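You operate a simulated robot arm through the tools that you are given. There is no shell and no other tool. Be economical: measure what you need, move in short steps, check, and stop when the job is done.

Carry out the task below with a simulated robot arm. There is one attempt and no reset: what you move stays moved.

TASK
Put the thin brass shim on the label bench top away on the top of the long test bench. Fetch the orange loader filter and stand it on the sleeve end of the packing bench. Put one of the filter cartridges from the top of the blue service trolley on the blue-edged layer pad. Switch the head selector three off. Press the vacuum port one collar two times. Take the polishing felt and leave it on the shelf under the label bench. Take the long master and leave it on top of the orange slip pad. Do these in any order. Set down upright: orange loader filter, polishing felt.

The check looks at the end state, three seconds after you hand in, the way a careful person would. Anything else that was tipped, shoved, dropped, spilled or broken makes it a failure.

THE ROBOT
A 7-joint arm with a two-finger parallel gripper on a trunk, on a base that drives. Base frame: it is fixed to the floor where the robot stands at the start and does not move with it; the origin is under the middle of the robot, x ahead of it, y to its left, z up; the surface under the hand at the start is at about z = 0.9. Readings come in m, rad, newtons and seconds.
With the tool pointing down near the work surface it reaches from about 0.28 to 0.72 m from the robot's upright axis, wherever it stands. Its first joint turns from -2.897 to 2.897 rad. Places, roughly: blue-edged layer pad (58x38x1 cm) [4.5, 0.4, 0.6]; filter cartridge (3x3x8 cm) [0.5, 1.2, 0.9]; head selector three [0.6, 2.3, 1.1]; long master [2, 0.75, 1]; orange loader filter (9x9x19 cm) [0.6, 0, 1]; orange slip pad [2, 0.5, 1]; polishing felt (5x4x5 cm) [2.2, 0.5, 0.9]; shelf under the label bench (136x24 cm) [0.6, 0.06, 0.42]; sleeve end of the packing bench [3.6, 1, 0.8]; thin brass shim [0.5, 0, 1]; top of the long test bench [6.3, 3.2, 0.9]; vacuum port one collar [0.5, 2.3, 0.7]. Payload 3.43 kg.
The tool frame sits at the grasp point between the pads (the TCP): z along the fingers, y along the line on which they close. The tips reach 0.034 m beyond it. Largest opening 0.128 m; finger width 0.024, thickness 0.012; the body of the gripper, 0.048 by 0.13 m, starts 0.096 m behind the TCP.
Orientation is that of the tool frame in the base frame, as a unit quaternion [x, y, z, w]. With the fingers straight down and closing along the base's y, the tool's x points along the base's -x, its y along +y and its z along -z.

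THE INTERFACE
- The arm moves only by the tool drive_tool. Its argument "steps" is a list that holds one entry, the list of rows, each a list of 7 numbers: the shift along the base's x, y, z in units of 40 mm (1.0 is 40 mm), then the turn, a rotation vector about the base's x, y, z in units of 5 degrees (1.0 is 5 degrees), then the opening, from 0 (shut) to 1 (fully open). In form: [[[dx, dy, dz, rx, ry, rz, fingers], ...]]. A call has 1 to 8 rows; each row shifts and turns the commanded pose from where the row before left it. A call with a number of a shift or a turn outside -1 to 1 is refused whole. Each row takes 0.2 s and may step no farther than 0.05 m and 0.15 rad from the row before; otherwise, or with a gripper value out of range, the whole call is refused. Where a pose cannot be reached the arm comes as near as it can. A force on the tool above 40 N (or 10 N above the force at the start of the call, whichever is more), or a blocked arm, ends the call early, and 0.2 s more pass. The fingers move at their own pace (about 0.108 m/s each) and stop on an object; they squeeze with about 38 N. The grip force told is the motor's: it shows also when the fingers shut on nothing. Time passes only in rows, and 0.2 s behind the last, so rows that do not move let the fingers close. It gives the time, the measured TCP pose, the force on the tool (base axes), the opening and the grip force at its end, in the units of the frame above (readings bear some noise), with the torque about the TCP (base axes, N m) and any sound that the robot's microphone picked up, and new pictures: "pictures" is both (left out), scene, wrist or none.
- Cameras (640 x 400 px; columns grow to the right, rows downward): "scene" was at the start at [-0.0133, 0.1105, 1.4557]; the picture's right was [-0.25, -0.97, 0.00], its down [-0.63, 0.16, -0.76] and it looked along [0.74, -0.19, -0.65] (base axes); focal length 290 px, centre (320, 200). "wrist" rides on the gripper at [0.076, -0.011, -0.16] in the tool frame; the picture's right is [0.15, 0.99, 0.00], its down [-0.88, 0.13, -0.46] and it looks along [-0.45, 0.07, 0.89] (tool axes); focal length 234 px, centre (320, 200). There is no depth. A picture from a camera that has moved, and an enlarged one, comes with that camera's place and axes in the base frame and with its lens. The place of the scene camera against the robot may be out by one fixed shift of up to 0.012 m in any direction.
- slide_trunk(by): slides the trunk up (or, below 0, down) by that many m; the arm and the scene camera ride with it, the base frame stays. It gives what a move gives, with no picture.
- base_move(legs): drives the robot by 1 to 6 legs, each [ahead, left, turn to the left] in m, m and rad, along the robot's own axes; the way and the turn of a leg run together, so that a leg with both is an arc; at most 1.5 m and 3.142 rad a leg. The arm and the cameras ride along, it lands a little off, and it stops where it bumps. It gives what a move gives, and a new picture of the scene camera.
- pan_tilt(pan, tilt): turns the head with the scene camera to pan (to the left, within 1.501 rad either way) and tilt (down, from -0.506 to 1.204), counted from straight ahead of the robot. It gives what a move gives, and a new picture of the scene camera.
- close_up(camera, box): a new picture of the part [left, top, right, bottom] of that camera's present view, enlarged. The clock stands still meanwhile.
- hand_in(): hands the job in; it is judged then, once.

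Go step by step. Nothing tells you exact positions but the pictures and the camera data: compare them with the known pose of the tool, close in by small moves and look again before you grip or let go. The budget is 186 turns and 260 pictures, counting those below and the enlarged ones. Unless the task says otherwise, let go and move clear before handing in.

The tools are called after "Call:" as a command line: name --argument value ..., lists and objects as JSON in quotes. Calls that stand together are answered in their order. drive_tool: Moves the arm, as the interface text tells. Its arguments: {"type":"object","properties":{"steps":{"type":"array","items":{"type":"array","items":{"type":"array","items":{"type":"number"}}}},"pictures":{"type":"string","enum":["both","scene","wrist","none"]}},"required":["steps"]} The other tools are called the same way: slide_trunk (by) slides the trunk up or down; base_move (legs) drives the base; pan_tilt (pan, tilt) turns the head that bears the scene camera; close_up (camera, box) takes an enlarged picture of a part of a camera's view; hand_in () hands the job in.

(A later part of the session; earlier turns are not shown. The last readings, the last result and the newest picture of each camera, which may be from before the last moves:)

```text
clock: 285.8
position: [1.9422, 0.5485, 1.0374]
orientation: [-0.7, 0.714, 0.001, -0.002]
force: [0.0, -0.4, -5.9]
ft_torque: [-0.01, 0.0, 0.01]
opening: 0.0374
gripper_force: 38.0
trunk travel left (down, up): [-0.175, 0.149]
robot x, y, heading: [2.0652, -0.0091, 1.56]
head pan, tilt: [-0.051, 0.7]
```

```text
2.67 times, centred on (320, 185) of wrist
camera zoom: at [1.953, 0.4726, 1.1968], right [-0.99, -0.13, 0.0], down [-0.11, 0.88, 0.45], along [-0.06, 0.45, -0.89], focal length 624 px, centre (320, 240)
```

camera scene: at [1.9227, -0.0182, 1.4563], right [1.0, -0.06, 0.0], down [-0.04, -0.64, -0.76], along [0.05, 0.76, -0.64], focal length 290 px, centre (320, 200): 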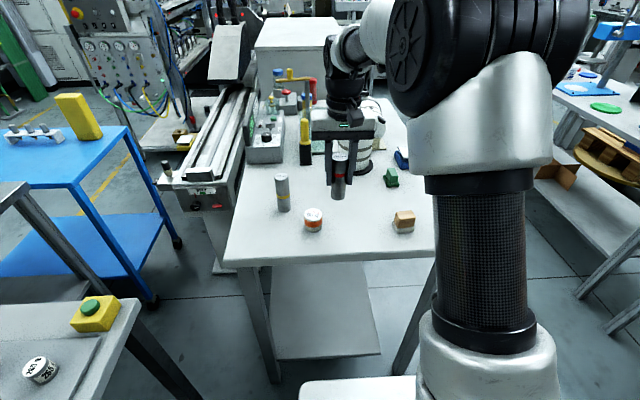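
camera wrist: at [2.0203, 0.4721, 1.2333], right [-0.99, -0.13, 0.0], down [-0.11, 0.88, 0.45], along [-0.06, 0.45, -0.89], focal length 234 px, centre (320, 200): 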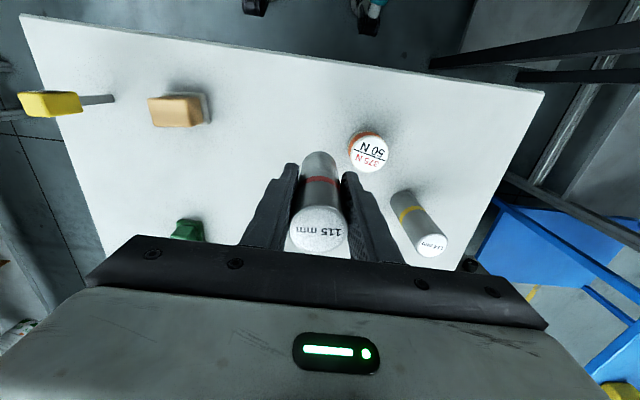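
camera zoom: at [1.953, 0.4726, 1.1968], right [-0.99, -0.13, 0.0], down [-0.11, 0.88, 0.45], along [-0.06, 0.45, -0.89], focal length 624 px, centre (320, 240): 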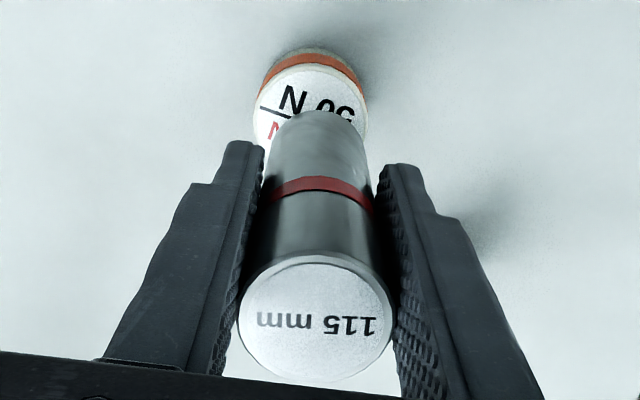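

I'll shift slightly (+4 mm x, −5 mm y) and lower slowly onto the puck.

Call:
drive_tool --steps '[[[0.1, -0.12, -0.1, 0, 0, 0, 0], [0, 0, -0.1, 0, 0, 0, 0], [0, 0, -0.1, 0, 0, 0, 0], [0, 0, 0, 0, 0, 0, 0]]]' --pictures "none"

Call:
drive_tool --steps '[[[0, 0, -0.05, 0, 0, 0, 0], [0, 0, -0.05, 0, 0, 0, 0]]]' --pictures "none"

Call:
close_up --camera "scene" --box '[272, 150, 368, 240]'

Call:
close_up --camera "wrist" --box '[260, 110, 380, 260]'

```text
clock: 286.8
position: [1.9448, 0.5435, 1.0248]
orientation: [-0.7, 0.714, 0.001, -0.002]
force: [-0.1, -0.2, -5.1]
ft_torque: [-0.02, -0.02, -0.03]
opening: 0.0376
gripper_force: 38.0
trunk travel left (down, up): [-0.175, 0.149]
robot x, y, heading: [2.0603, -0.0109, 1.559]
head pan, tilt: [-0.051, 0.7]
```

```text
clock: 287.4
position: [1.9456, 0.543, 1.0223]
orientation: [-0.7, 0.714, 0.001, -0.003]
force: [0.4, -1.0, -3.4]
ft_torque: [-0.07, -0.06, 0.02]
opening: 0.0373
gripper_force: 37.4
trunk travel left (down, up): [-0.175, 0.149]
robot x, y, heading: [2.0655, -0.0065, 1.557]
head pan, tilt: [-0.051, 0.7]
```

```text
4.44 times, centred on (320, 195) of scene
camera zoom: at [1.9227, -0.0182, 1.4564], right [1.0, -0.06, 0.0], down [-0.04, -0.64, -0.76], along [0.05, 0.76, -0.64], focal length 1291 px, centre (320, 222)
```

zoom: 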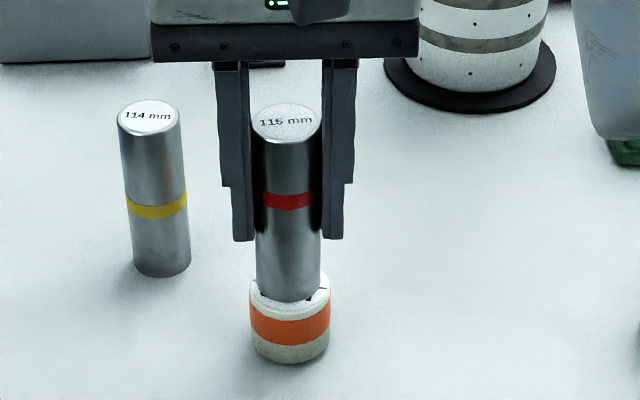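

```text
2.67 times, centred on (320, 185) of wrist
camera zoom: at [1.9565, 0.4677, 1.1816], right [-0.99, -0.13, 0.0], down [-0.11, 0.88, 0.46], along [-0.06, 0.45, -0.89], focal length 624 px, centre (320, 240)
```

zoom: 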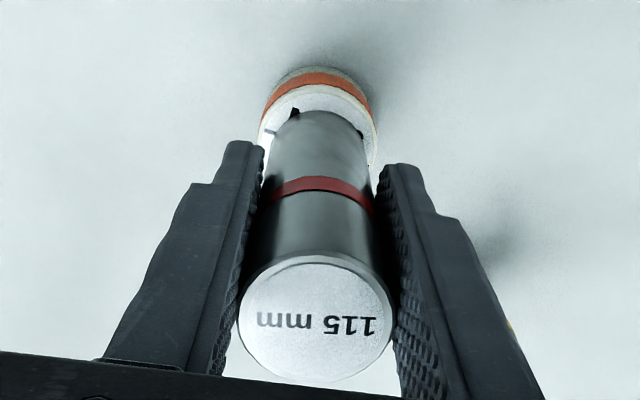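

Call:
drive_tool --steps '[[[0, 0, -0.05, 0, 0, 0, 0], [0, 0, -0.03, 0, 0, 0, 0]]]' --pictures "none"

```text
clock: 288.0
position: [1.9454, 0.5432, 1.021]
orientation: [-0.7, 0.714, 0.003, 0.0]
force: [1.0, -2.7, 15.3]
ft_torque: [-0.28, -0.23, -0.01]
opening: 0.0376
gripper_force: 38.1
trunk travel left (down, up): [-0.175, 0.149]
robot x, y, heading: [2.061, -0.0072, 1.554]
head pan, tilt: [-0.051, 0.7]
```

Firm contact. I'll relax slightly, open partly, and rise straight up.

Call:
drive_tool --steps '[[[0, 0, 0.06, 0, 0, 0, 0], [0, 0, 0, 0, 0, 0, 0.35], [0, 0, 0, 0, 0, 0, 0.6], [0, 0, 0, 0, 0, 0, 0.6], [0, 0, 0.4, 0, 0, 0, 0.6], [0, 0, 0.9, 0, 0, 0, 0.6], [0, 0, 0.9, 0, 0, 0, 0.6], [0, 0, 0.9, 0, 0, 0, 0.6]]]' --pictures "scene"

```text
clock: 289.8
position: [1.9452, 0.5426, 1.1454]
orientation: [-0.7, 0.714, 0.001, -0.002]
force: [-0.6, 0.0, -0.2]
ft_torque: [-0.02, 0.01, 0.02]
opening: 0.0767
gripper_force: 0.0
trunk travel left (down, up): [-0.175, 0.149]
robot x, y, heading: [2.0612, -0.0073, 1.553]
head pan, tilt: [-0.051, 0.7]
camera scene: at [1.9228, -0.0184, 1.4563], right [1.0, -0.06, 0.0], down [-0.04, -0.64, -0.77], along [0.05, 0.76, -0.64], focal length 290 px, centre (320, 200)
```

scene: 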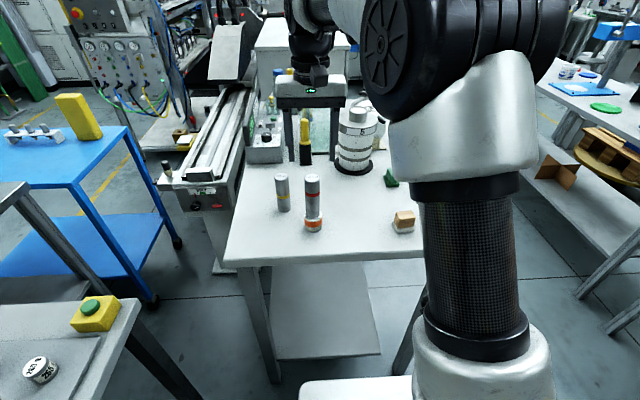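

The master stands on the slip pad. Now the felt: I'll tilt the tool 45° forward (needed later to place it under the bench) and approach it.

Call:
drive_tool --steps '[[[0.9, 0, 0, 0, 0, 0, 0.65], [0.9, 0, 0, 1, 0, 0, 0.65], [0.9, -0.3, 0, 1, 0, 0, 0.65], [0.9, -0.4, 0, 1, 0, 0, 0.65], [0.9, -0.4, -0.4, 1, 0, 0, 0.65], [0.8, -0.5, -0.5, 1, 0, 0, 0.65], [0.6, -0.5, -0.5, 1, 0, 0, 0.65], [0, -0.4, -0.6, 1, 0, 0, 0.65]]]' --pictures "none"

Call:
drive_tool --steps '[[[0, 0, -0.5, 1, 0, 0, 0.65], [0, 0, -0.5, 1, 0, 0, 0.65], [0, 0, 0, 0, 0, 0, 0.65]]]' --pictures "both"

```text
clock: 291.6
position: [2.1825, 0.4413, 1.066]
orientation: [-0.668, 0.681, 0.216, 0.209]
force: [-0.2, -1.0, -0.9]
ft_torque: [-0.05, -0.01, 0.01]
opening: 0.0834
gripper_force: 0.0
trunk travel left (down, up): [-0.175, 0.149]
robot x, y, heading: [2.0598, -0.0064, 1.56]
head pan, tilt: [-0.051, 0.7]
```

```text
clock: 292.4
position: [2.1811, 0.4413, 1.025]
orientation: [-0.648, 0.66, 0.273, 0.266]
force: [-0.8, 0.1, 0.6]
ft_torque: [-0.02, 0.01, 0.0]
opening: 0.0829
gripper_force: 0.0
trunk travel left (down, up): [-0.175, 0.149]
robot x, y, heading: [2.0632, -0.0064, 1.557]
head pan, tilt: [-0.051, 0.7]
camera scene: at [1.9228, -0.0184, 1.4564], right [1.0, -0.06, 0.0], down [-0.04, -0.64, -0.76], along [0.05, 0.76, -0.64], focal length 290 px, centre (320, 200)
camera wrist: at [2.1921, 0.2755, 1.0841], right [-0.99, -0.09, -0.09], down [-0.11, 0.3, 0.95], along [-0.06, 0.95, -0.31], focal length 234 px, centre (320, 200)
```

scene: 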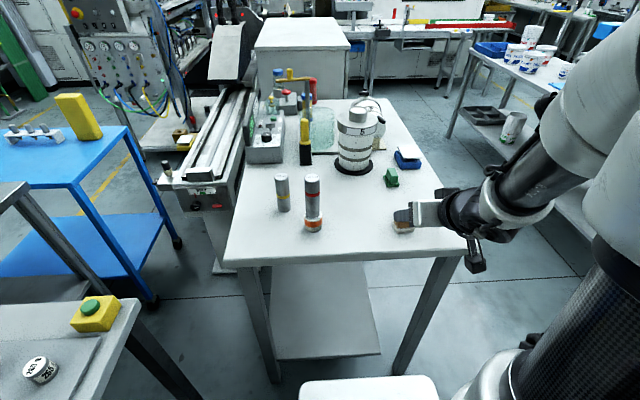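
wrist: 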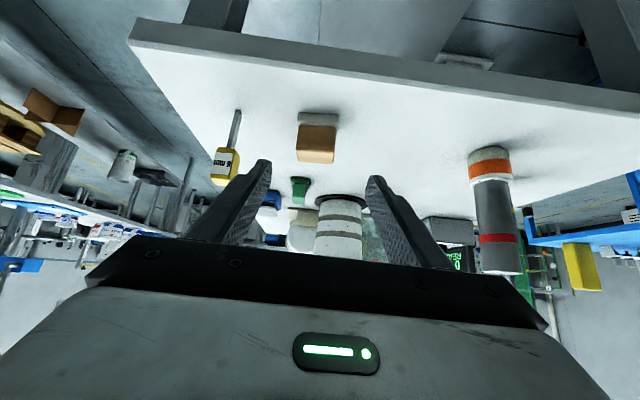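

Call:
drive_tool --steps '[[[0.06, 0.39, -0.43, 0, 0, 0, 0.65], [0.06, 0.39, -0.43, 0, 0, 0, 0.65], [0.05, 0.39, -0.43, 0, 0, 0, 0.65], [0, 0.39, -0.43, 0, 0, 0, 0.65], [0, 0.39, -0.43, 0, 0, 0, 0.65], [0, 0, 0, 0, 0, 0, 0.65]]]' --pictures "none"

Call:
close_up --camera "wrist" --box '[220, 90, 420, 250]'

```text
clock: 293.8
position: [2.1877, 0.5218, 0.9399]
orientation: [-0.648, 0.659, 0.275, 0.266]
force: [-0.3, 1.2, -0.2]
ft_torque: [0.02, 0.03, 0.01]
opening: 0.0831
gripper_force: 0.0
trunk travel left (down, up): [-0.175, 0.149]
robot x, y, heading: [2.062, -0.0054, 1.555]
head pan, tilt: [-0.051, 0.7]
```

```text
2.50 times, centred on (320, 170) of wrist
camera zoom: at [2.1989, 0.3555, 0.9979], right [-0.99, -0.09, -0.09], down [-0.11, 0.3, 0.95], along [-0.06, 0.95, -0.31], focal length 585 px, centre (320, 275)
```

zoom: 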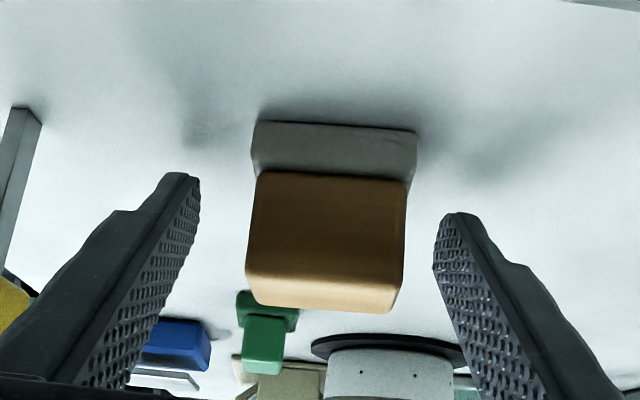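

Call:
drive_tool --steps '[[[0, 0, 0, 0, 0, 0, 0], [0, 0, 0, 0, 0, 0, 0], [0, 0, 0, 0, 0, 0, 0], [0, 0, 0.2, 0, 0, 0, 0], [0, 0, 0.5, 0, 0, 0, 0], [0, 0, 0.9, 0, 0, 0, 0], [0, 0, 0.9, 0, 0, 0, 0]]]' --pictures "both"

```text
clock: 295.4
position: [2.1885, 0.5202, 1.0391]
orientation: [-0.647, 0.66, 0.274, 0.266]
force: [0.5, -0.1, 0.0]
ft_torque: [-0.01, -0.03, 0.01]
opening: 0.0495
gripper_force: 37.4
trunk travel left (down, up): [-0.175, 0.149]
robot x, y, heading: [2.0634, -0.0051, 1.556]
head pan, tilt: [-0.051, 0.7]
camera scene: at [1.9228, -0.0183, 1.4563], right [1.0, -0.06, 0.0], down [-0.04, -0.64, -0.77], along [0.05, 0.76, -0.64], focal length 290 px, centre (320, 200)
camera wrist: at [2.1994, 0.355, 1.0982], right [-0.99, -0.09, -0.09], down [-0.11, 0.3, 0.95], along [-0.06, 0.95, -0.31], focal length 234 px, centre (320, 200)
```

scene: 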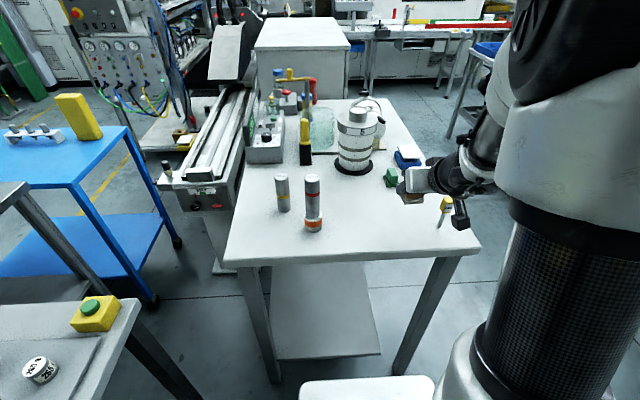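
wrist: 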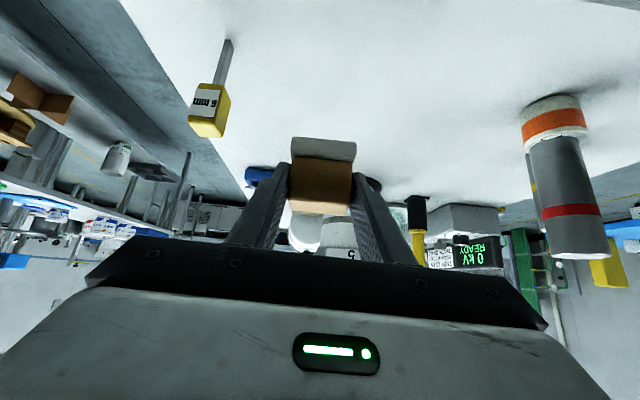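

The felt is gripped. I'll raise and retract the arm, then drive back around to the label bench aisle.

Call:
drive_tool --steps '[[[0, -0.7, 0.8, 0, 0, 0, 0], [-0.3, -0.7, 0.8, 0, 0, 0, 0], [-0.3, -0.7, 0.8, 0, 0, 0, 0], [-0.3, -0.7, 0.8, 0, 0, 0, 0]]]' --pictures "none"

Call:
base_move --legs '[[-1.5, 0, 0], [0, 0.9, 0], [-0.88, 0, 0], [0, 1.4, 0], [1.5, 0, 0], [0.9, 0, 0]]'

```text
clock: 296.4
position: [2.1526, 0.4065, 1.1693]
orientation: [-0.648, 0.659, 0.274, 0.267]
force: [0.6, 0.6, -1.2]
ft_torque: [-0.01, 0.02, 0.02]
opening: 0.049
gripper_force: 38.0
trunk travel left (down, up): [-0.175, 0.149]
robot x, y, heading: [2.0644, -0.0068, 1.554]
head pan, tilt: [-0.051, 0.7]
```

```text
clock: 341.5
position: [-0.1388, 0.4461, 1.1696]
orientation: [-0.644, 0.663, 0.273, 0.267]
force: [0.0, 0.1, -0.7]
ft_torque: [-0.01, -0.01, 0.01]
opening: 0.0488
gripper_force: 37.8
trunk travel left (down, up): [-0.175, 0.149]
robot x, y, heading: [-0.2299, 0.0349, 1.546]
head pan, tilt: [-0.051, 0.7]
camera scene: at [-0.3714, 0.0228, 1.4563], right [1.0, -0.07, 0.0], down [-0.05, -0.64, -0.76], along [0.06, 0.76, -0.64], focal length 290 px, centre (320, 200)
```

scene: 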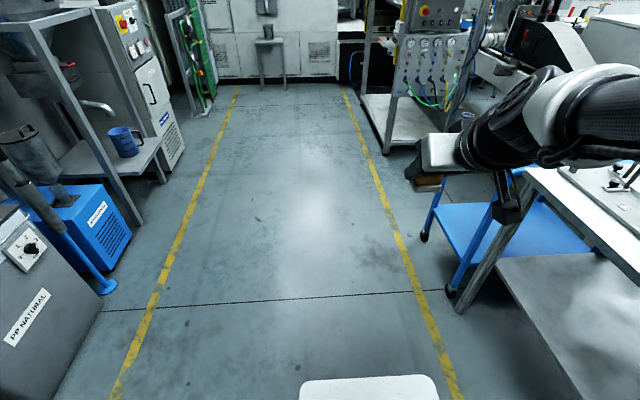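

Call:
base_move --legs '[[0, 0, -1.546], [0.17, 0.05, 0]]'

Call:
slide_trunk --by -0.17

Call:
pan_tilt --pan 0.25 --tilt 0.85

```text
clock: 346.9
position: [0.3538, 0.0085, 1.169]
orientation: [-0.004, 0.924, 0.01, 0.381]
force: [0.2, 0.2, -0.8]
ft_torque: [0.02, 0.0, 0.0]
opening: 0.0488
gripper_force: 38.3
trunk travel left (down, up): [-0.175, 0.149]
robot x, y, heading: [-0.0623, 0.0826, 0.012]
head pan, tilt: [-0.051, 0.7]
camera scene: at [-0.0737, 0.2123, 1.4563], right [-0.04, -1.0, 0.0], down [-0.64, 0.02, -0.76], along [0.76, -0.03, -0.64], focal length 290 px, centre (320, 200)
```

scene: 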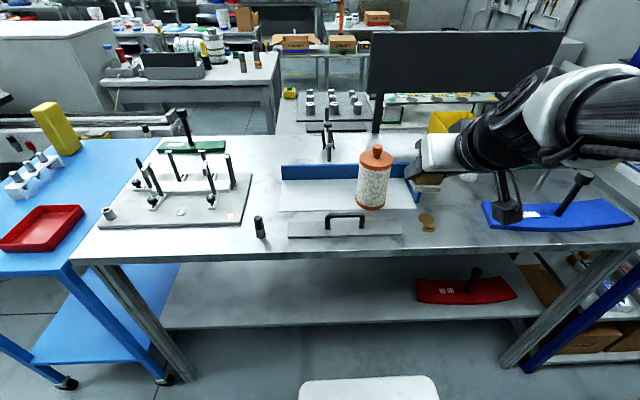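

```text
clock: 348.8
position: [0.355, 0.0071, 0.9985]
orientation: [-0.003, 0.924, 0.011, 0.382]
force: [-1.2, -0.5, -1.0]
ft_torque: [-0.02, -0.01, -0.03]
opening: 0.0487
gripper_force: 37.6
trunk travel left (down, up): [-0.005, 0.319]
robot x, y, heading: [-0.0624, 0.0861, 0.014]
head pan, tilt: [-0.051, 0.7]
```

```text
clock: 349.6
position: [0.3548, 0.0081, 0.9983]
orientation: [-0.003, 0.924, 0.01, 0.382]
force: [-0.4, -0.6, 0.5]
ft_torque: [0.01, -0.01, -0.01]
opening: 0.0489
gripper_force: 38.5
trunk travel left (down, up): [-0.005, 0.319]
robot x, y, heading: [-0.0608, 0.0817, 0.014]
head pan, tilt: [0.25, 0.85]
camera scene: at [-0.083, 0.2358, 1.2741], right [0.26, -0.97, 0.0], down [-0.73, -0.19, -0.66], along [0.64, 0.17, -0.75], focal length 290 px, centre (320, 200)
```

scene: 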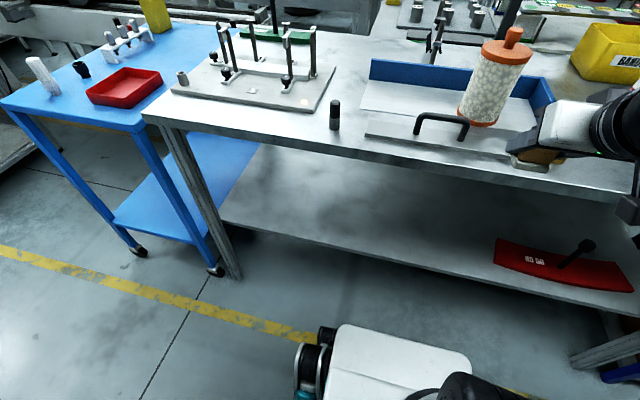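

The shelf is clear on its left part. I'll pull back from the bench edge and descend in front of it.

Call:
drive_tool --steps '[[[-0.88, 0.4, -0.4, 0, 0, 0, 0], [-0.88, 0.4, -0.7, 0, 0, 0, 0], [-0.88, 0.4, -0.7, 0, 0, 0, 0], [0, 0.4, -1, 0, 0, 0, 0], [0, 0.4, -1, 0, 0, 0, 0], [0, 0.4, -1, 0, 0, 0, 0], [0, 0.4, -1, 0, 0, 0, 0], [0, 0, -1, 0, 0, 0, 0]]]' --pictures "none"

Call:
drive_tool --steps '[[[0, 0, -1, 0, 0, 0, 0], [0, 0, -1, 0, 0, 0, 0], [0, 0, -1, 0, 0, 0, 0], [0, 0, -1, 0, 0, 0, 0], [0, 0, -1, 0, 0, 0, 0], [0, 0, -0.2, 0, 0, 0, 0]]]' --pictures "both"

```text
clock: 351.4
position: [0.387, 0.1003, 0.8599]
orientation: [-0.004, 0.925, 0.011, 0.38]
force: [-18.3, -2.6, -2.1]
ft_torque: [0.01, -0.15, -0.47]
opening: 0.0492
gripper_force: 37.7
out of reach, approached as far as the arm can: row 2, 3, 4, 5, 6, 7, 8
trunk travel left (down, up): [-0.005, 0.319]
robot x, y, heading: [-0.0633, 0.087, 0.013]
head pan, tilt: [0.25, 0.85]
```

```text
clock: 352.8
position: [0.4079, 0.1011, 0.6547]
orientation: [-0.004, 0.924, 0.011, 0.382]
force: [-0.1, 0.4, -0.1]
ft_torque: [0.02, 0.02, -0.02]
opening: 0.0489
gripper_force: 37.9
out of reach, approached as far as the arm can: row 1, 2
trunk travel left (down, up): [-0.005, 0.319]
robot x, y, heading: [-0.0597, 0.0846, 0.017]
head pan, tilt: [0.25, 0.85]
camera scene: at [-0.0831, 0.2358, 1.2741], right [0.26, -0.97, 0.0], down [-0.73, -0.2, -0.66], along [0.64, 0.17, -0.75], focal length 290 px, centre (320, 200)
camera wrist: at [0.2426, 0.0869, 0.714], right [-0.12, 0.99, -0.09], down [0.3, 0.12, 0.95], along [0.95, 0.09, -0.31], focal length 234 px, centre (320, 200)
```

scene: 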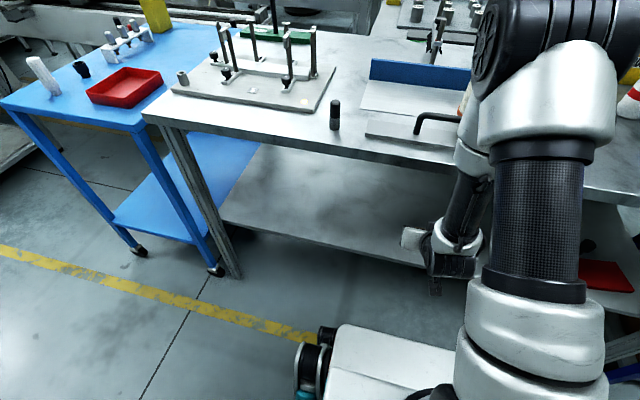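
wrist: 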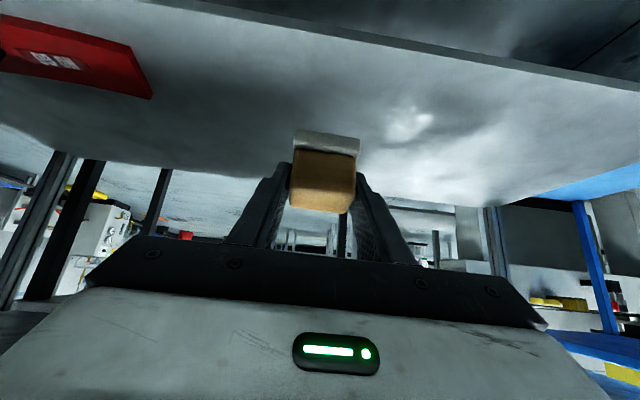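

The arm brushed the bench edge while going down (near-reach limit), but the felt is still held. I'll check the grip closely and continue under the bench.

Call:
drive_tool --steps '[[[0.5, 0, -0.7, 0, 0, 0, 0], [0.6, 0, -0.7, 0, 0, 0, 0], [0.7, 0, -0.7, 0, 0, 0, 0], [0.7, 0, -0.7, 0, 0, 0, 0], [0.5, 0, -0.7, 0, 0, 0, 0], [0, 0, 0, 0, 0, 0, 0]]]' --pictures "none"

Call:
close_up --camera "wrist" --box '[220, 90, 420, 250]'

```text
clock: 354.2
position: [0.5272, 0.1018, 0.5157]
orientation: [-0.003, 0.924, 0.011, 0.383]
force: [0.0, 0.3, -0.3]
ft_torque: [0.02, 0.0, 0.01]
opening: 0.0486
gripper_force: 38.6
trunk travel left (down, up): [-0.005, 0.319]
robot x, y, heading: [-0.0635, 0.0846, 0.023]
head pan, tilt: [0.25, 0.85]
```

```text
2.50 times, centred on (320, 170) of wrist
camera zoom: at [0.3618, 0.087, 0.5746], right [-0.12, 0.99, -0.09], down [0.3, 0.12, 0.95], along [0.95, 0.09, -0.31], focal length 585 px, centre (320, 275)
```

zoom: 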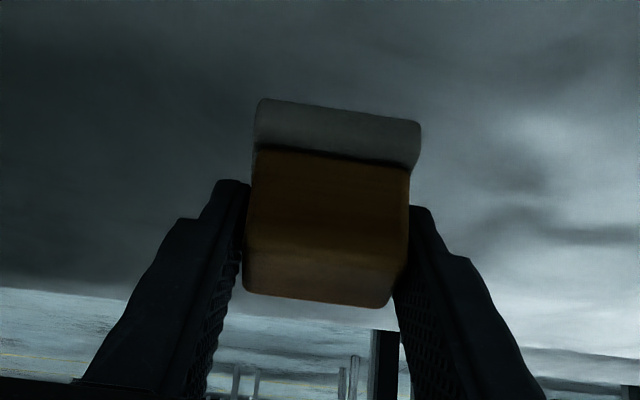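

The felt slipped only a few millimetres. I'll lower it slowly onto the shelf.

Call:
drive_tool --steps '[[[0.2, 0, -0.4, 0, 0, 0, 0], [0, 0, -0.3, 0, 0, 0, 0], [0, 0, -0.15, 0, 0, 0, 0], [0, 0, 0, 0, 0, 0, 0]]]' --pictures "none"

Call:
drive_tool --steps '[[[0, 0, -0.1, 0, 0, 0, 0], [0, 0, -0.1, 0, 0, 0, 0]]]' --pictures "none"

Call:
drive_tool --steps '[[[0, 0, -0.1, 0, 0, 0, 0], [0, 0, -0.1, 0, 0, 0, 0]]]' --pictures "none"

Call:
close_up --camera "wrist" --box '[220, 90, 420, 250]'

```text
clock: 355.2
position: [0.5354, 0.1009, 0.4823]
orientation: [-0.004, 0.924, 0.012, 0.382]
force: [-0.6, 1.0, -0.5]
ft_torque: [-0.01, 0.01, 0.01]
opening: 0.0491
gripper_force: 38.2
trunk travel left (down, up): [-0.005, 0.319]
robot x, y, heading: [-0.0633, 0.0857, 0.018]
head pan, tilt: [0.25, 0.85]
```

```text
clock: 355.8
position: [0.5364, 0.1007, 0.4733]
orientation: [-0.004, 0.924, 0.011, 0.382]
force: [0.1, 0.1, -0.6]
ft_torque: [0.0, 0.02, 0.01]
opening: 0.0488
gripper_force: 37.5
trunk travel left (down, up): [-0.005, 0.319]
robot x, y, heading: [-0.0599, 0.0837, 0.014]
head pan, tilt: [0.25, 0.85]
```

```text
clock: 356.4
position: [0.5361, 0.1018, 0.4662]
orientation: [-0.005, 0.924, 0.011, 0.383]
force: [0.2, 0.1, -0.3]
ft_torque: [0.01, 0.01, 0.01]
opening: 0.0487
gripper_force: 38.2
trunk travel left (down, up): [-0.005, 0.319]
robot x, y, heading: [-0.0593, 0.0845, 0.009]
head pan, tilt: [0.25, 0.85]
```

```text
2.50 times, centred on (320, 170) of wrist
camera zoom: at [0.3706, 0.0868, 0.5244], right [-0.12, 0.99, -0.09], down [0.3, 0.12, 0.95], along [0.95, 0.09, -0.31], focal length 585 px, centre (320, 275)
```

zoom: 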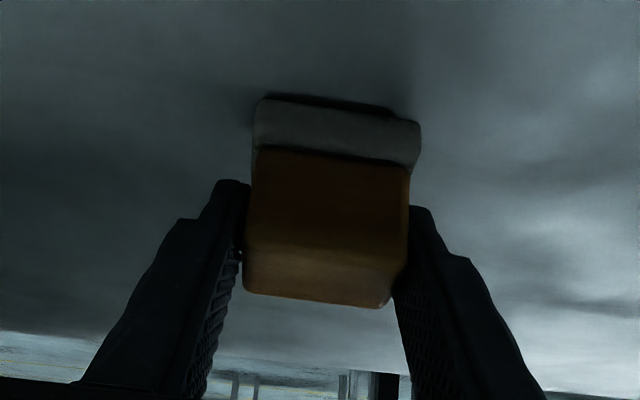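

Call:
drive_tool --steps '[[[0, 0, -0.08, 0, 0, 0, 0], [0, 0, -0.08, 0, 0, 0, 0]]]' --pictures "none"

Call:
drive_tool --steps '[[[0, 0, -0.08, 0, 0, 0, 0], [0, 0, -0.05, 0, 0, 0, 0]]]' --pictures "none"

Call:
close_up --camera "wrist" --box '[220, 90, 420, 250]'

```text
clock: 357.0
position: [0.5373, 0.1002, 0.4618]
orientation: [-0.004, 0.923, 0.011, 0.386]
force: [-6.3, 1.2, 22.0]
ft_torque: [-0.1, 0.65, -0.02]
opening: 0.0489
gripper_force: 38.0
trunk travel left (down, up): [-0.005, 0.319]
robot x, y, heading: [-0.0599, 0.085, 0.014]
head pan, tilt: [0.25, 0.85]
```

```text
clock: 357.6
position: [0.5383, 0.1014, 0.4573]
orientation: [-0.004, 0.923, 0.011, 0.385]
force: [2.3, 0.1, 23.7]
ft_torque: [-0.05, 0.39, -0.06]
opening: 0.0487
gripper_force: 37.9
trunk travel left (down, up): [-0.005, 0.319]
robot x, y, heading: [-0.0613, 0.0832, 0.016]
head pan, tilt: [0.25, 0.85]
```

```text
2.50 times, centred on (320, 170) of wrist
camera zoom: at [0.3722, 0.087, 0.5143], right [-0.12, 0.99, -0.09], down [0.29, 0.12, 0.95], along [0.95, 0.09, -0.3], focal length 585 px, centre (320, 275)
```

zoom: 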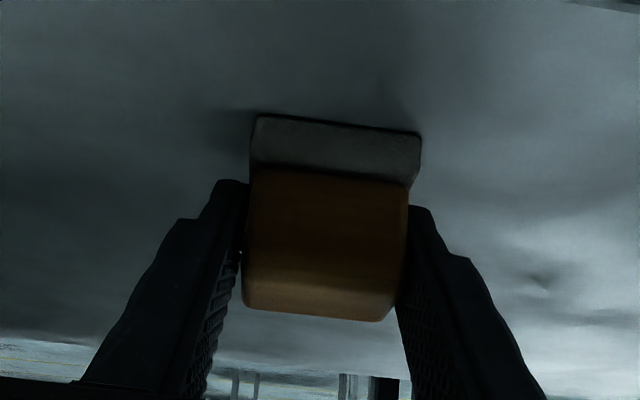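

The felt sits on the shelf. I'll open and withdraw along the tool axis, then back the base away.

Call:
drive_tool --steps '[[[0, 0, 0, 0, 0, 0, 0.4], [0, 0, 0, 0, 0, 0, 0.65], [0, 0, 0, 0, 0, 0, 0.65], [-0.5, 0, 0.5, 0, 0, 0, 0.65], [-0.7, 0, 0.7, 0, 0, 0, 0.65], [-0.7, 0, 0.7, 0, 0, 0, 0.65], [-0.7, 0, 0.7, 0, 0, 0, 0.65]]]' --pictures "wrist"

Call:
base_move --legs '[[-0.35, 0, 0]]'

```text
clock: 359.2
position: [0.4308, 0.1007, 0.5562]
orientation: [-0.005, 0.924, 0.012, 0.382]
force: [0.1, -0.1, -0.1]
ft_torque: [0.02, 0.02, -0.01]
opening: 0.0831
gripper_force: 0.1
trunk travel left (down, up): [-0.005, 0.319]
robot x, y, heading: [-0.065, 0.0865, 0.013]
head pan, tilt: [0.25, 0.85]
camera wrist: at [0.2661, 0.0862, 0.6156], right [-0.12, 0.99, -0.09], down [0.3, 0.12, 0.95], along [0.95, 0.09, -0.31], focal length 234 px, centre (320, 200)
```

wrist: 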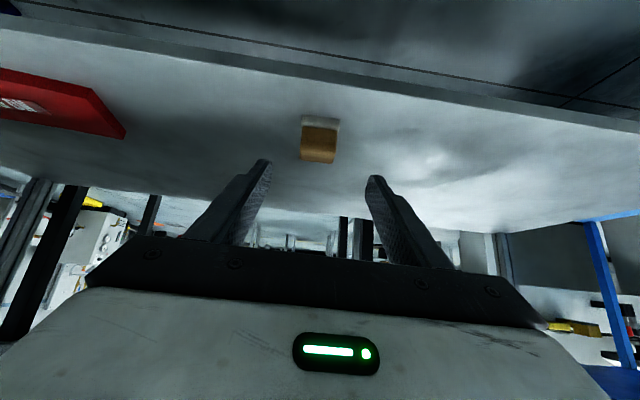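

```text
clock: 361.5
position: [0.0808, 0.0948, 0.5574]
orientation: [-0.004, 0.924, 0.011, 0.383]
force: [0.2, 0.3, 0.1]
ft_torque: [-0.02, -0.01, 0.0]
opening: 0.0832
gripper_force: 0.0
trunk travel left (down, up): [-0.005, 0.319]
robot x, y, heading: [-0.4163, 0.0795, 0.006]
head pan, tilt: [0.25, 0.85]
camera scene: at [-0.4351, 0.2316, 1.2741], right [0.26, -0.97, 0.0], down [-0.73, -0.19, -0.66], along [0.64, 0.17, -0.75], focal length 290 px, centre (320, 200)
```

scene: 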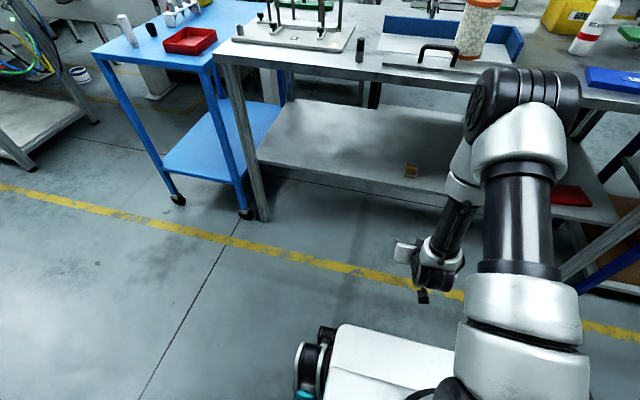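

The felt stands on the shelf. Now I'll straighten the tool, raise, yaw it 90° for gripping the shim's tab across its thickness, and return to the bench.

Call:
drive_tool --steps '[[[0, 0, 1, 0, 1, 0, 0.65], [0, 0, 1, 0, 1, 0, 0.65], [0, 0, 1, 0, 1, 0, 0.65], [0, 0, 1, 0, 1, 0, 0.65], [0, 0, 1, 0, 1, 0, 0.65], [0, 0, 1, 0, 1, 0, 0.65], [0, 0, 1, 0, 1, 0, 0.65], [0, 0, 1, 0, 1, 0, 0.65]]]' --pictures "none"

Call:
slide_trunk --by 0.17

Call:
drive_tool --steps '[[[-0.3, -0.3, 0.8, 0, 1, 0, 0.5], [-0.3, -0.3, 0.8, 0, 0, 1, 0.5], [0, -0.3, 0.8, 0, 0, 1, 0.5], [0, -0.3, 0.8, 0, 0, 1, 0.5], [0, -0.3, 0, 0, 0, 1, 0.5], [0, 0, 0, 0, 0, 1, 0.5], [0, 0, 0, 0, 0, 1, 0.5], [0, 0, 0, 0, 0, 1, 0.5]]]' --pictures "none"

Call:
drive_tool --steps '[[[0, 0, 0, 0, 0, 1, 0.5], [0, 0, 0, 0, 0, 1, 0.5], [0, 0, 0, 0, 0, 1, 0.5], [0, 0, 0, 0, 0, 1, 0.5], [0, 0, 0, 0, 0, 1, 0.5], [0, 0, 0, 0, 0, 1, 0.5], [0, 0, 0, 0, 0, 1, 0.5], [0, 0, 0, 0, 0, 1, 0.5]]]' --pictures "none"

```text
clock: 363.3
position: [0.0793, 0.0953, 0.8773]
orientation: [0.0, 0.999, 0.011, 0.043]
force: [-0.1, 0.0, -0.4]
ft_torque: [0.0, -0.01, 0.01]
opening: 0.0833
gripper_force: 0.0
trunk travel left (down, up): [-0.005, 0.319]
robot x, y, heading: [-0.414, 0.0783, 0.009]
head pan, tilt: [0.25, 0.85]
```

```text
clock: 365.2
position: [0.0805, 0.0955, 1.0468]
orientation: [0.001, 0.999, 0.01, 0.043]
force: [-0.9, -0.8, -0.5]
ft_torque: [-0.02, 0.0, 0.02]
opening: 0.0832
gripper_force: 0.1
trunk travel left (down, up): [-0.175, 0.149]
robot x, y, heading: [-0.4151, 0.0797, 0.013]
head pan, tilt: [0.25, 0.85]
```

```text
clock: 367.0
position: [0.0544, 0.0346, 1.1748]
orientation: [-0.299, 0.954, 0.01, -0.004]
force: [-0.1, 0.1, -0.7]
ft_torque: [0.01, -0.02, 0.02]
opening: 0.0639
gripper_force: 0.0
trunk travel left (down, up): [-0.175, 0.149]
robot x, y, heading: [-0.4151, 0.079, 0.013]
head pan, tilt: [0.25, 0.85]
```

```text
clock: 368.8
position: [0.0559, 0.035, 1.1753]
orientation: [-0.608, 0.794, 0.008, -0.006]
force: [0.7, 0.6, -0.3]
ft_torque: [-0.03, 0.03, 0.0]
opening: 0.0639
gripper_force: 0.1
trunk travel left (down, up): [-0.175, 0.149]
robot x, y, heading: [-0.4141, 0.0866, 0.008]
head pan, tilt: [0.25, 0.85]
```

Call:
drive_tool --steps '[[[0, 0, 0, 0, 0, 1, 0.5], [0, 0, 0, 0, 0, 1, 0.5], [0, 0, 0, 0, 0, 0.9, 0.5]]]' --pictures "none"

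Call:
base_move --legs '[[0.36, -0.13, 0]]'

Call:
drive_tool --steps '[[[0.3, 0, -0.8, 0, 0, 0, 0.5], [0.3, 0, -0.8, 0, 0, 0, 0.5], [0, 0, 0, 0, 0, 0, 0.5]]]' --pictures "wrist"

```text
clock: 369.6
position: [0.0553, 0.0341, 1.1739]
orientation: [-0.704, 0.71, 0.006, -0.007]
force: [0.1, 0.4, 0.6]
ft_torque: [-0.01, -0.01, -0.01]
opening: 0.0639
gripper_force: 0.0
trunk travel left (down, up): [-0.175, 0.149]
robot x, y, heading: [-0.4159, 0.08, 0.004]
head pan, tilt: [0.25, 0.85]
```

```text
clock: 372.0
position: [0.4143, -0.0909, 1.1745]
orientation: [-0.702, 0.712, 0.007, -0.008]
force: [-0.8, -0.1, 0.5]
ft_torque: [0.03, -0.02, 0.01]
opening: 0.0641
gripper_force: 0.0
trunk travel left (down, up): [-0.175, 0.149]
robot x, y, heading: [-0.055, -0.0454, 0.01]
head pan, tilt: [0.25, 0.85]
camera scene: at [-0.0747, 0.1063, 1.4441], right [0.26, -0.97, 0.0], down [-0.73, -0.19, -0.66], along [0.64, 0.17, -0.75], focal length 290 px, centre (320, 200)
```

scene: 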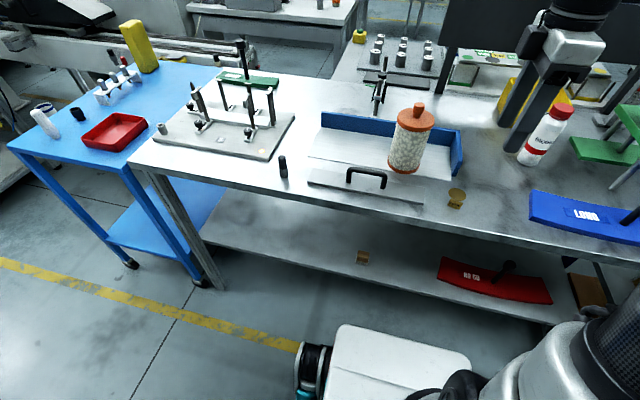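

```text
clock: 372.8
position: [0.4394, -0.0897, 1.1109]
orientation: [-0.703, 0.711, 0.008, -0.008]
force: [0.3, 0.1, 0.1]
ft_torque: [0.02, 0.03, -0.01]
opening: 0.0642
gripper_force: 0.1
trunk travel left (down, up): [-0.175, 0.149]
robot x, y, heading: [-0.0557, -0.0449, 0.009]
head pan, tilt: [0.25, 0.85]
camera wrist: at [0.4536, -0.1651, 1.2692], right [-0.99, -0.13, 0.02], down [-0.11, 0.88, 0.46], along [-0.08, 0.45, -0.89], focal length 234 px, centre (320, 200)
```

wrist: 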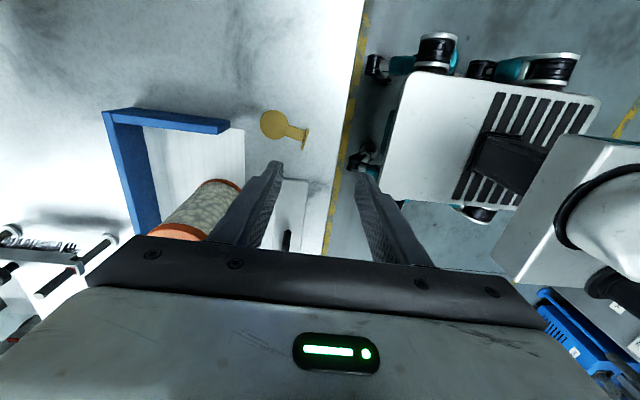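

Call:
close_up --camera "wrist" --box '[250, 95, 330, 165]'

```text
5.71 times, centred on (290, 130) of wrist
camera zoom: at [0.4536, -0.1651, 1.2692], right [-0.99, -0.13, 0.02], down [-0.11, 0.88, 0.46], along [-0.08, 0.45, -0.89], focal length 1338 px, centre (491, 600)
```

zoom: 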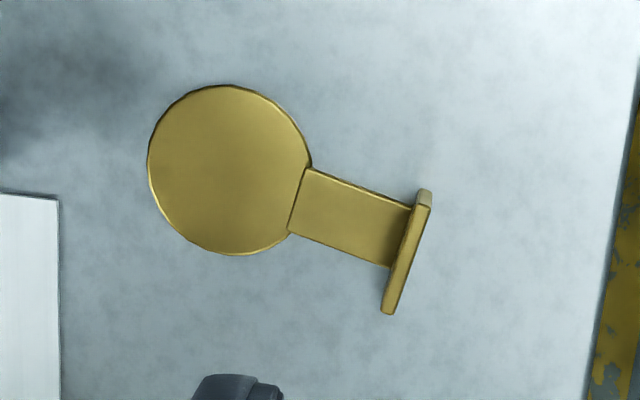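

The tab runs about 11° off the y axis, mid at (0.4575, −0.084). I'll align and descend.

Call:
drive_tool --steps '[[[0.2, 0.08, 0, 0, -0.26, -0.75, 0.45], [0.25, 0.06, -0.6, 0, 0, -0.75, 0.45], [0, 0, -0.8, 0, 0, -0.7, 0.45], [0, 0, -0.8, 0, 0, 0, 0.45], [0, 0, -0.6, 0, 0, 0, 0.45], [0, 0, 0, 0, 0, 0, 0.45]]]' --pictures "wrist"

Call:
close_up --camera "wrist" --box '[240, 80, 400, 220]'

```text
clock: 374.2
position: [0.458, -0.0855, 0.9987]
orientation: [-0.631, 0.776, 0.0, 0.0]
force: [-0.3, 0.3, 0.4]
ft_torque: [0.02, 0.03, 0.01]
opening: 0.0578
gripper_force: 0.0
trunk travel left (down, up): [-0.175, 0.149]
robot x, y, heading: [-0.0561, -0.0429, 0.004]
head pan, tilt: [0.25, 0.85]
camera wrist: at [0.4532, -0.1604, 1.1573], right [-1.0, 0.06, 0.0], down [0.05, 0.89, 0.46], along [0.03, 0.45, -0.89], focal length 234 px, centre (320, 200)
```

wrist: 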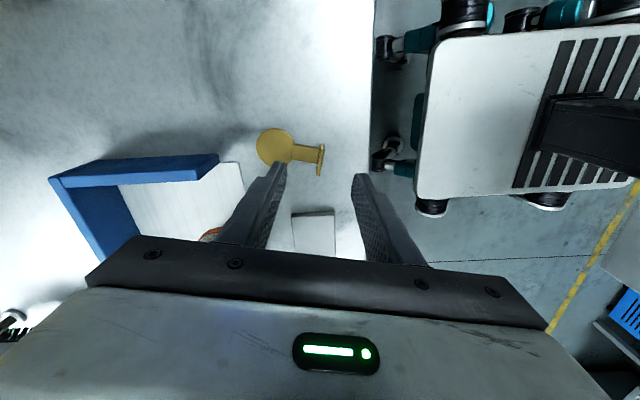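

```text
2.86 times, centred on (320, 150) of wrist
camera zoom: at [0.4532, -0.1604, 1.1573], right [-1.0, 0.06, 0.0], down [0.05, 0.89, 0.46], along [0.03, 0.45, -0.89], focal length 669 px, centre (320, 343)
```

zoom: 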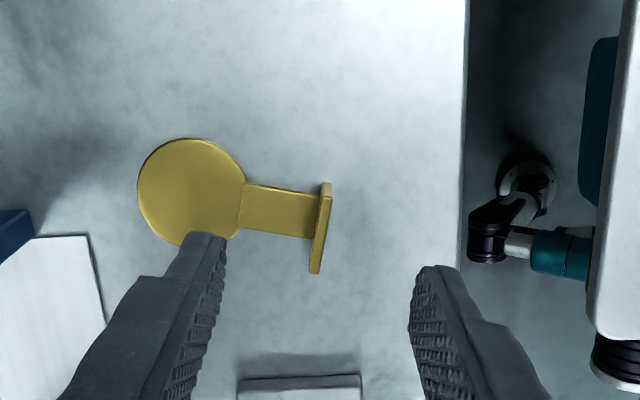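

Alignment looks right. I'll descend and close on the tab.

Call:
drive_tool --steps '[[[0, -0.02, -0.7, 0, 0, 0, 0.45], [0, 0, -0.5, 0, 0, 0, 0.45], [0, 0, -0.2, 0, 0, 0, 0.45], [0, 0, 0, 0, 0, 0, 0], [0, 0, 0, 0, 0, 0, 0], [0, 0, 0, 0, 0, 0, 0], [0, 0, 0, 0, 0, 0, 0]]]' --pictures "none"

Call:
close_up --camera "wrist" --box '[240, 80, 400, 220]'

```text
clock: 375.8
position: [0.4582, -0.087, 0.9419]
orientation: [-0.631, 0.776, -0.001, 0.0]
force: [-0.3, -0.3, 0.1]
ft_torque: [-0.01, 0.03, 0.0]
opening: 0.0026
gripper_force: 36.7
trunk travel left (down, up): [-0.175, 0.149]
robot x, y, heading: [-0.0565, -0.0451, 0.01]
head pan, tilt: [0.25, 0.85]
```

```text
2.86 times, centred on (320, 150) of wrist
camera zoom: at [0.4534, -0.1615, 1.1015], right [-1.0, 0.06, 0.0], down [0.05, 0.89, 0.46], along [0.03, 0.45, -0.89], focal length 669 px, centre (320, 343)
```

zoom: 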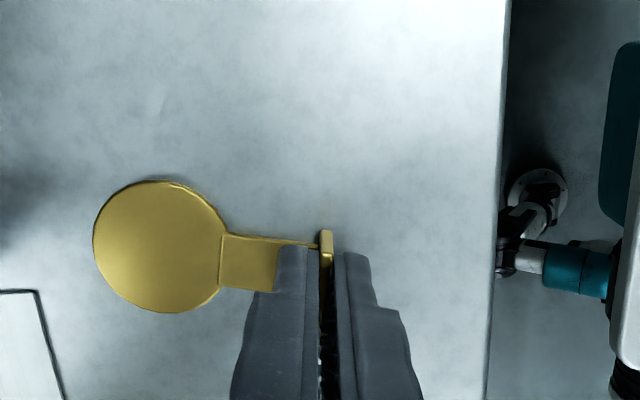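

The shim's tab is gripped. I'll lift, tuck in and drive around to the east aisle by the long test bench.

Call:
drive_tool --steps '[[[0, 0, 0.3, 0, 0, 0, 0], [0, 0, 0.9, 0, 0, 0, 0], [0, 0, 0.9, 0, 0, 0, 0], [0, 0, 0.9, 0, 0, 0, 0], [0, 0, 0.9, 0, 0, 0, 0], [-0.5, 0, 0.9, 0, 0, 0, 0], [-0.7, 0, 0.9, 0, 0, 0, 0], [-0.7, 0, 0, 0, 0, 0, 0]]]' --pictures "scene"

```text
clock: 377.6
position: [0.3824, -0.0869, 1.1716]
orientation: [-0.631, 0.776, 0.001, 0.0]
force: [-0.2, 0.0, -0.2]
ft_torque: [0.01, 0.04, -0.01]
opening: 0.0024
gripper_force: 37.8
trunk travel left (down, up): [-0.175, 0.149]
robot x, y, heading: [-0.0569, -0.0454, 0.01]
head pan, tilt: [0.25, 0.85]
camera scene: at [-0.0748, 0.1063, 1.4441], right [0.26, -0.97, 0.0], down [-0.73, -0.19, -0.66], along [0.64, 0.17, -0.75], focal length 290 px, centre (320, 200)
```

scene: 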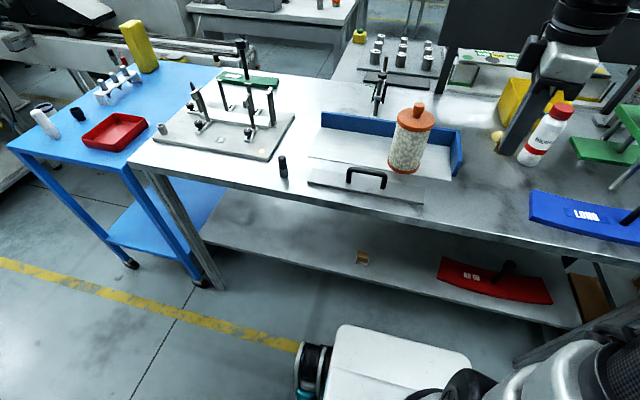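

Call:
base_move --legs '[[-0.2, 0, 0], [0, -1.2, 0], [0, -1.1, 0], [1.4, 0, 0], [0, 0.8, 0], [1.5, 0, 0]]'

Call:
base_move --legs '[[1.1, 0, 0], [1.1, 0, 0], [0.25, 0.65, 0], [0, 1.3, 0]]'

Call:
pan_tilt --pan 0.6 --tilt 0.45

```text
clock: 422.4
position: [3.105, -1.7064, 1.1706]
orientation: [-0.61, 0.792, -0.001, 0.0]
force: [-0.8, -0.2, 0.1]
ft_torque: [0.0, 0.02, -0.05]
opening: 0.0025
gripper_force: 37.6
trunk travel left (down, up): [-0.175, 0.149]
robot x, y, heading: [2.6707, -1.6377, -0.042]
head pan, tilt: [0.25, 0.85]
camera scene: at [2.6602, -1.4903, 1.4441], right [0.21, -0.98, 0.0], down [-0.74, -0.15, -0.66], along [0.65, 0.14, -0.75], focal length 290 px, centre (320, 200)
```

scene: 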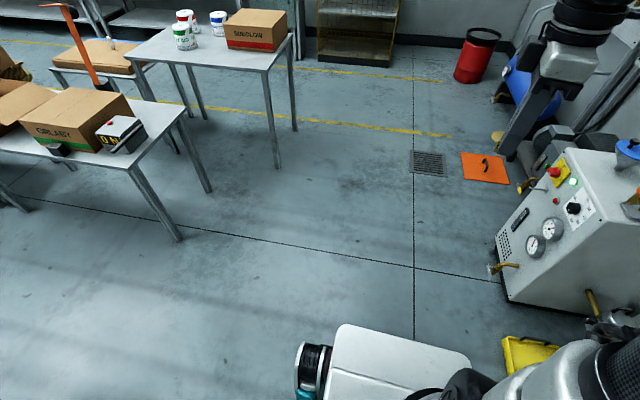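

```text
clock: 451.9
position: [5.6088, 0.1578, 1.1698]
orientation: [-0.617, 0.787, -0.001, 0.001]
force: [0.4, 0.0, -0.7]
ft_torque: [0.01, 0.04, -0.01]
opening: 0.0027
gripper_force: 37.0
trunk travel left (down, up): [-0.175, 0.149]
robot x, y, heading: [5.1765, 0.2158, -0.028]
head pan, tilt: [0.25, 0.85]
camera scene: at [5.16, 0.3666, 1.4441], right [0.22, -0.98, 0.0], down [-0.73, -0.17, -0.66], along [0.64, 0.15, -0.75], focal length 290 px, centre (320, 200)
```

scene: 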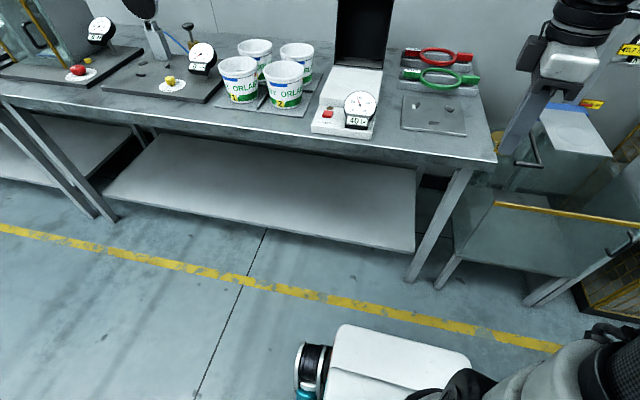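

```text
clock: 452.7
position: [5.6085, 0.1572, 1.1699]
orientation: [-0.617, 0.787, -0.001, 0.0]
force: [0.1, -0.2, -0.2]
ft_torque: [0.0, 0.02, 0.03]
opening: 0.0028
gripper_force: 37.3
trunk travel left (down, up): [-0.175, 0.149]
robot x, y, heading: [5.1756, 0.2126, -0.029]
head pan, tilt: [0.6, 0.45]
camera scene: at [5.161, 0.3992, 1.4785], right [0.54, -0.84, 0.0], down [-0.37, -0.24, -0.9], along [0.76, 0.49, -0.44], focal length 290 px, centre (320, 200)
```

scene: 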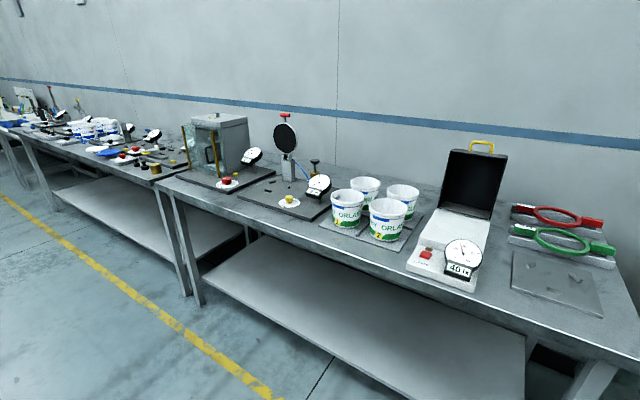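

The long test bench is the second bench (from y≈1.95). I'll move along the aisle to its middle and look for a free spot.

Call:
base_move --legs '[[0, 1.3, 0.02], [0, 1.1, 0]]'

Call:
pan_tilt --pan 0.2 --tilt 0.55

```text
clock: 475.9
position: [5.6641, 2.555, 1.1702]
orientation: [-0.618, 0.786, -0.001, 0.0]
force: [0.4, -0.5, -0.3]
ft_torque: [0.0, 0.02, 0.02]
opening: 0.0029
gripper_force: 37.3
trunk travel left (down, up): [-0.175, 0.149]
robot x, y, heading: [5.2268, 2.6117, -0.023]
head pan, tilt: [0.6, 0.45]
camera scene: at [5.2147, 2.7965, 1.4785], right [0.54, -0.84, 0.0], down [-0.37, -0.24, -0.9], along [0.76, 0.49, -0.44], focal length 290 px, centre (320, 200)
```

scene: 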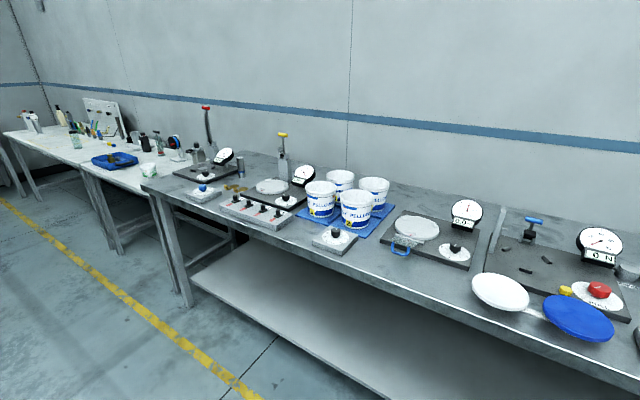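

```text
clock: 476.8
position: [5.6631, 2.555, 1.1715]
orientation: [-0.618, 0.786, -0.001, 0.001]
force: [-1.1, 0.8, 0.0]
ft_torque: [-0.01, 0.01, 0.05]
opening: 0.0026
gripper_force: 37.7
trunk travel left (down, up): [-0.175, 0.149]
robot x, y, heading: [5.2282, 2.608, -0.028]
head pan, tilt: [0.201, 0.55]
camera scene: at [5.226, 2.7622, 1.4695], right [0.18, -0.98, 0.0], down [-0.51, -0.09, -0.85], along [0.84, 0.15, -0.52], focal length 290 px, centre (320, 200)
```

scene: 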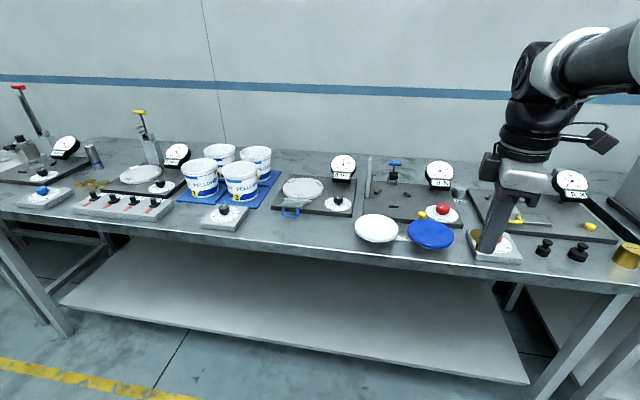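

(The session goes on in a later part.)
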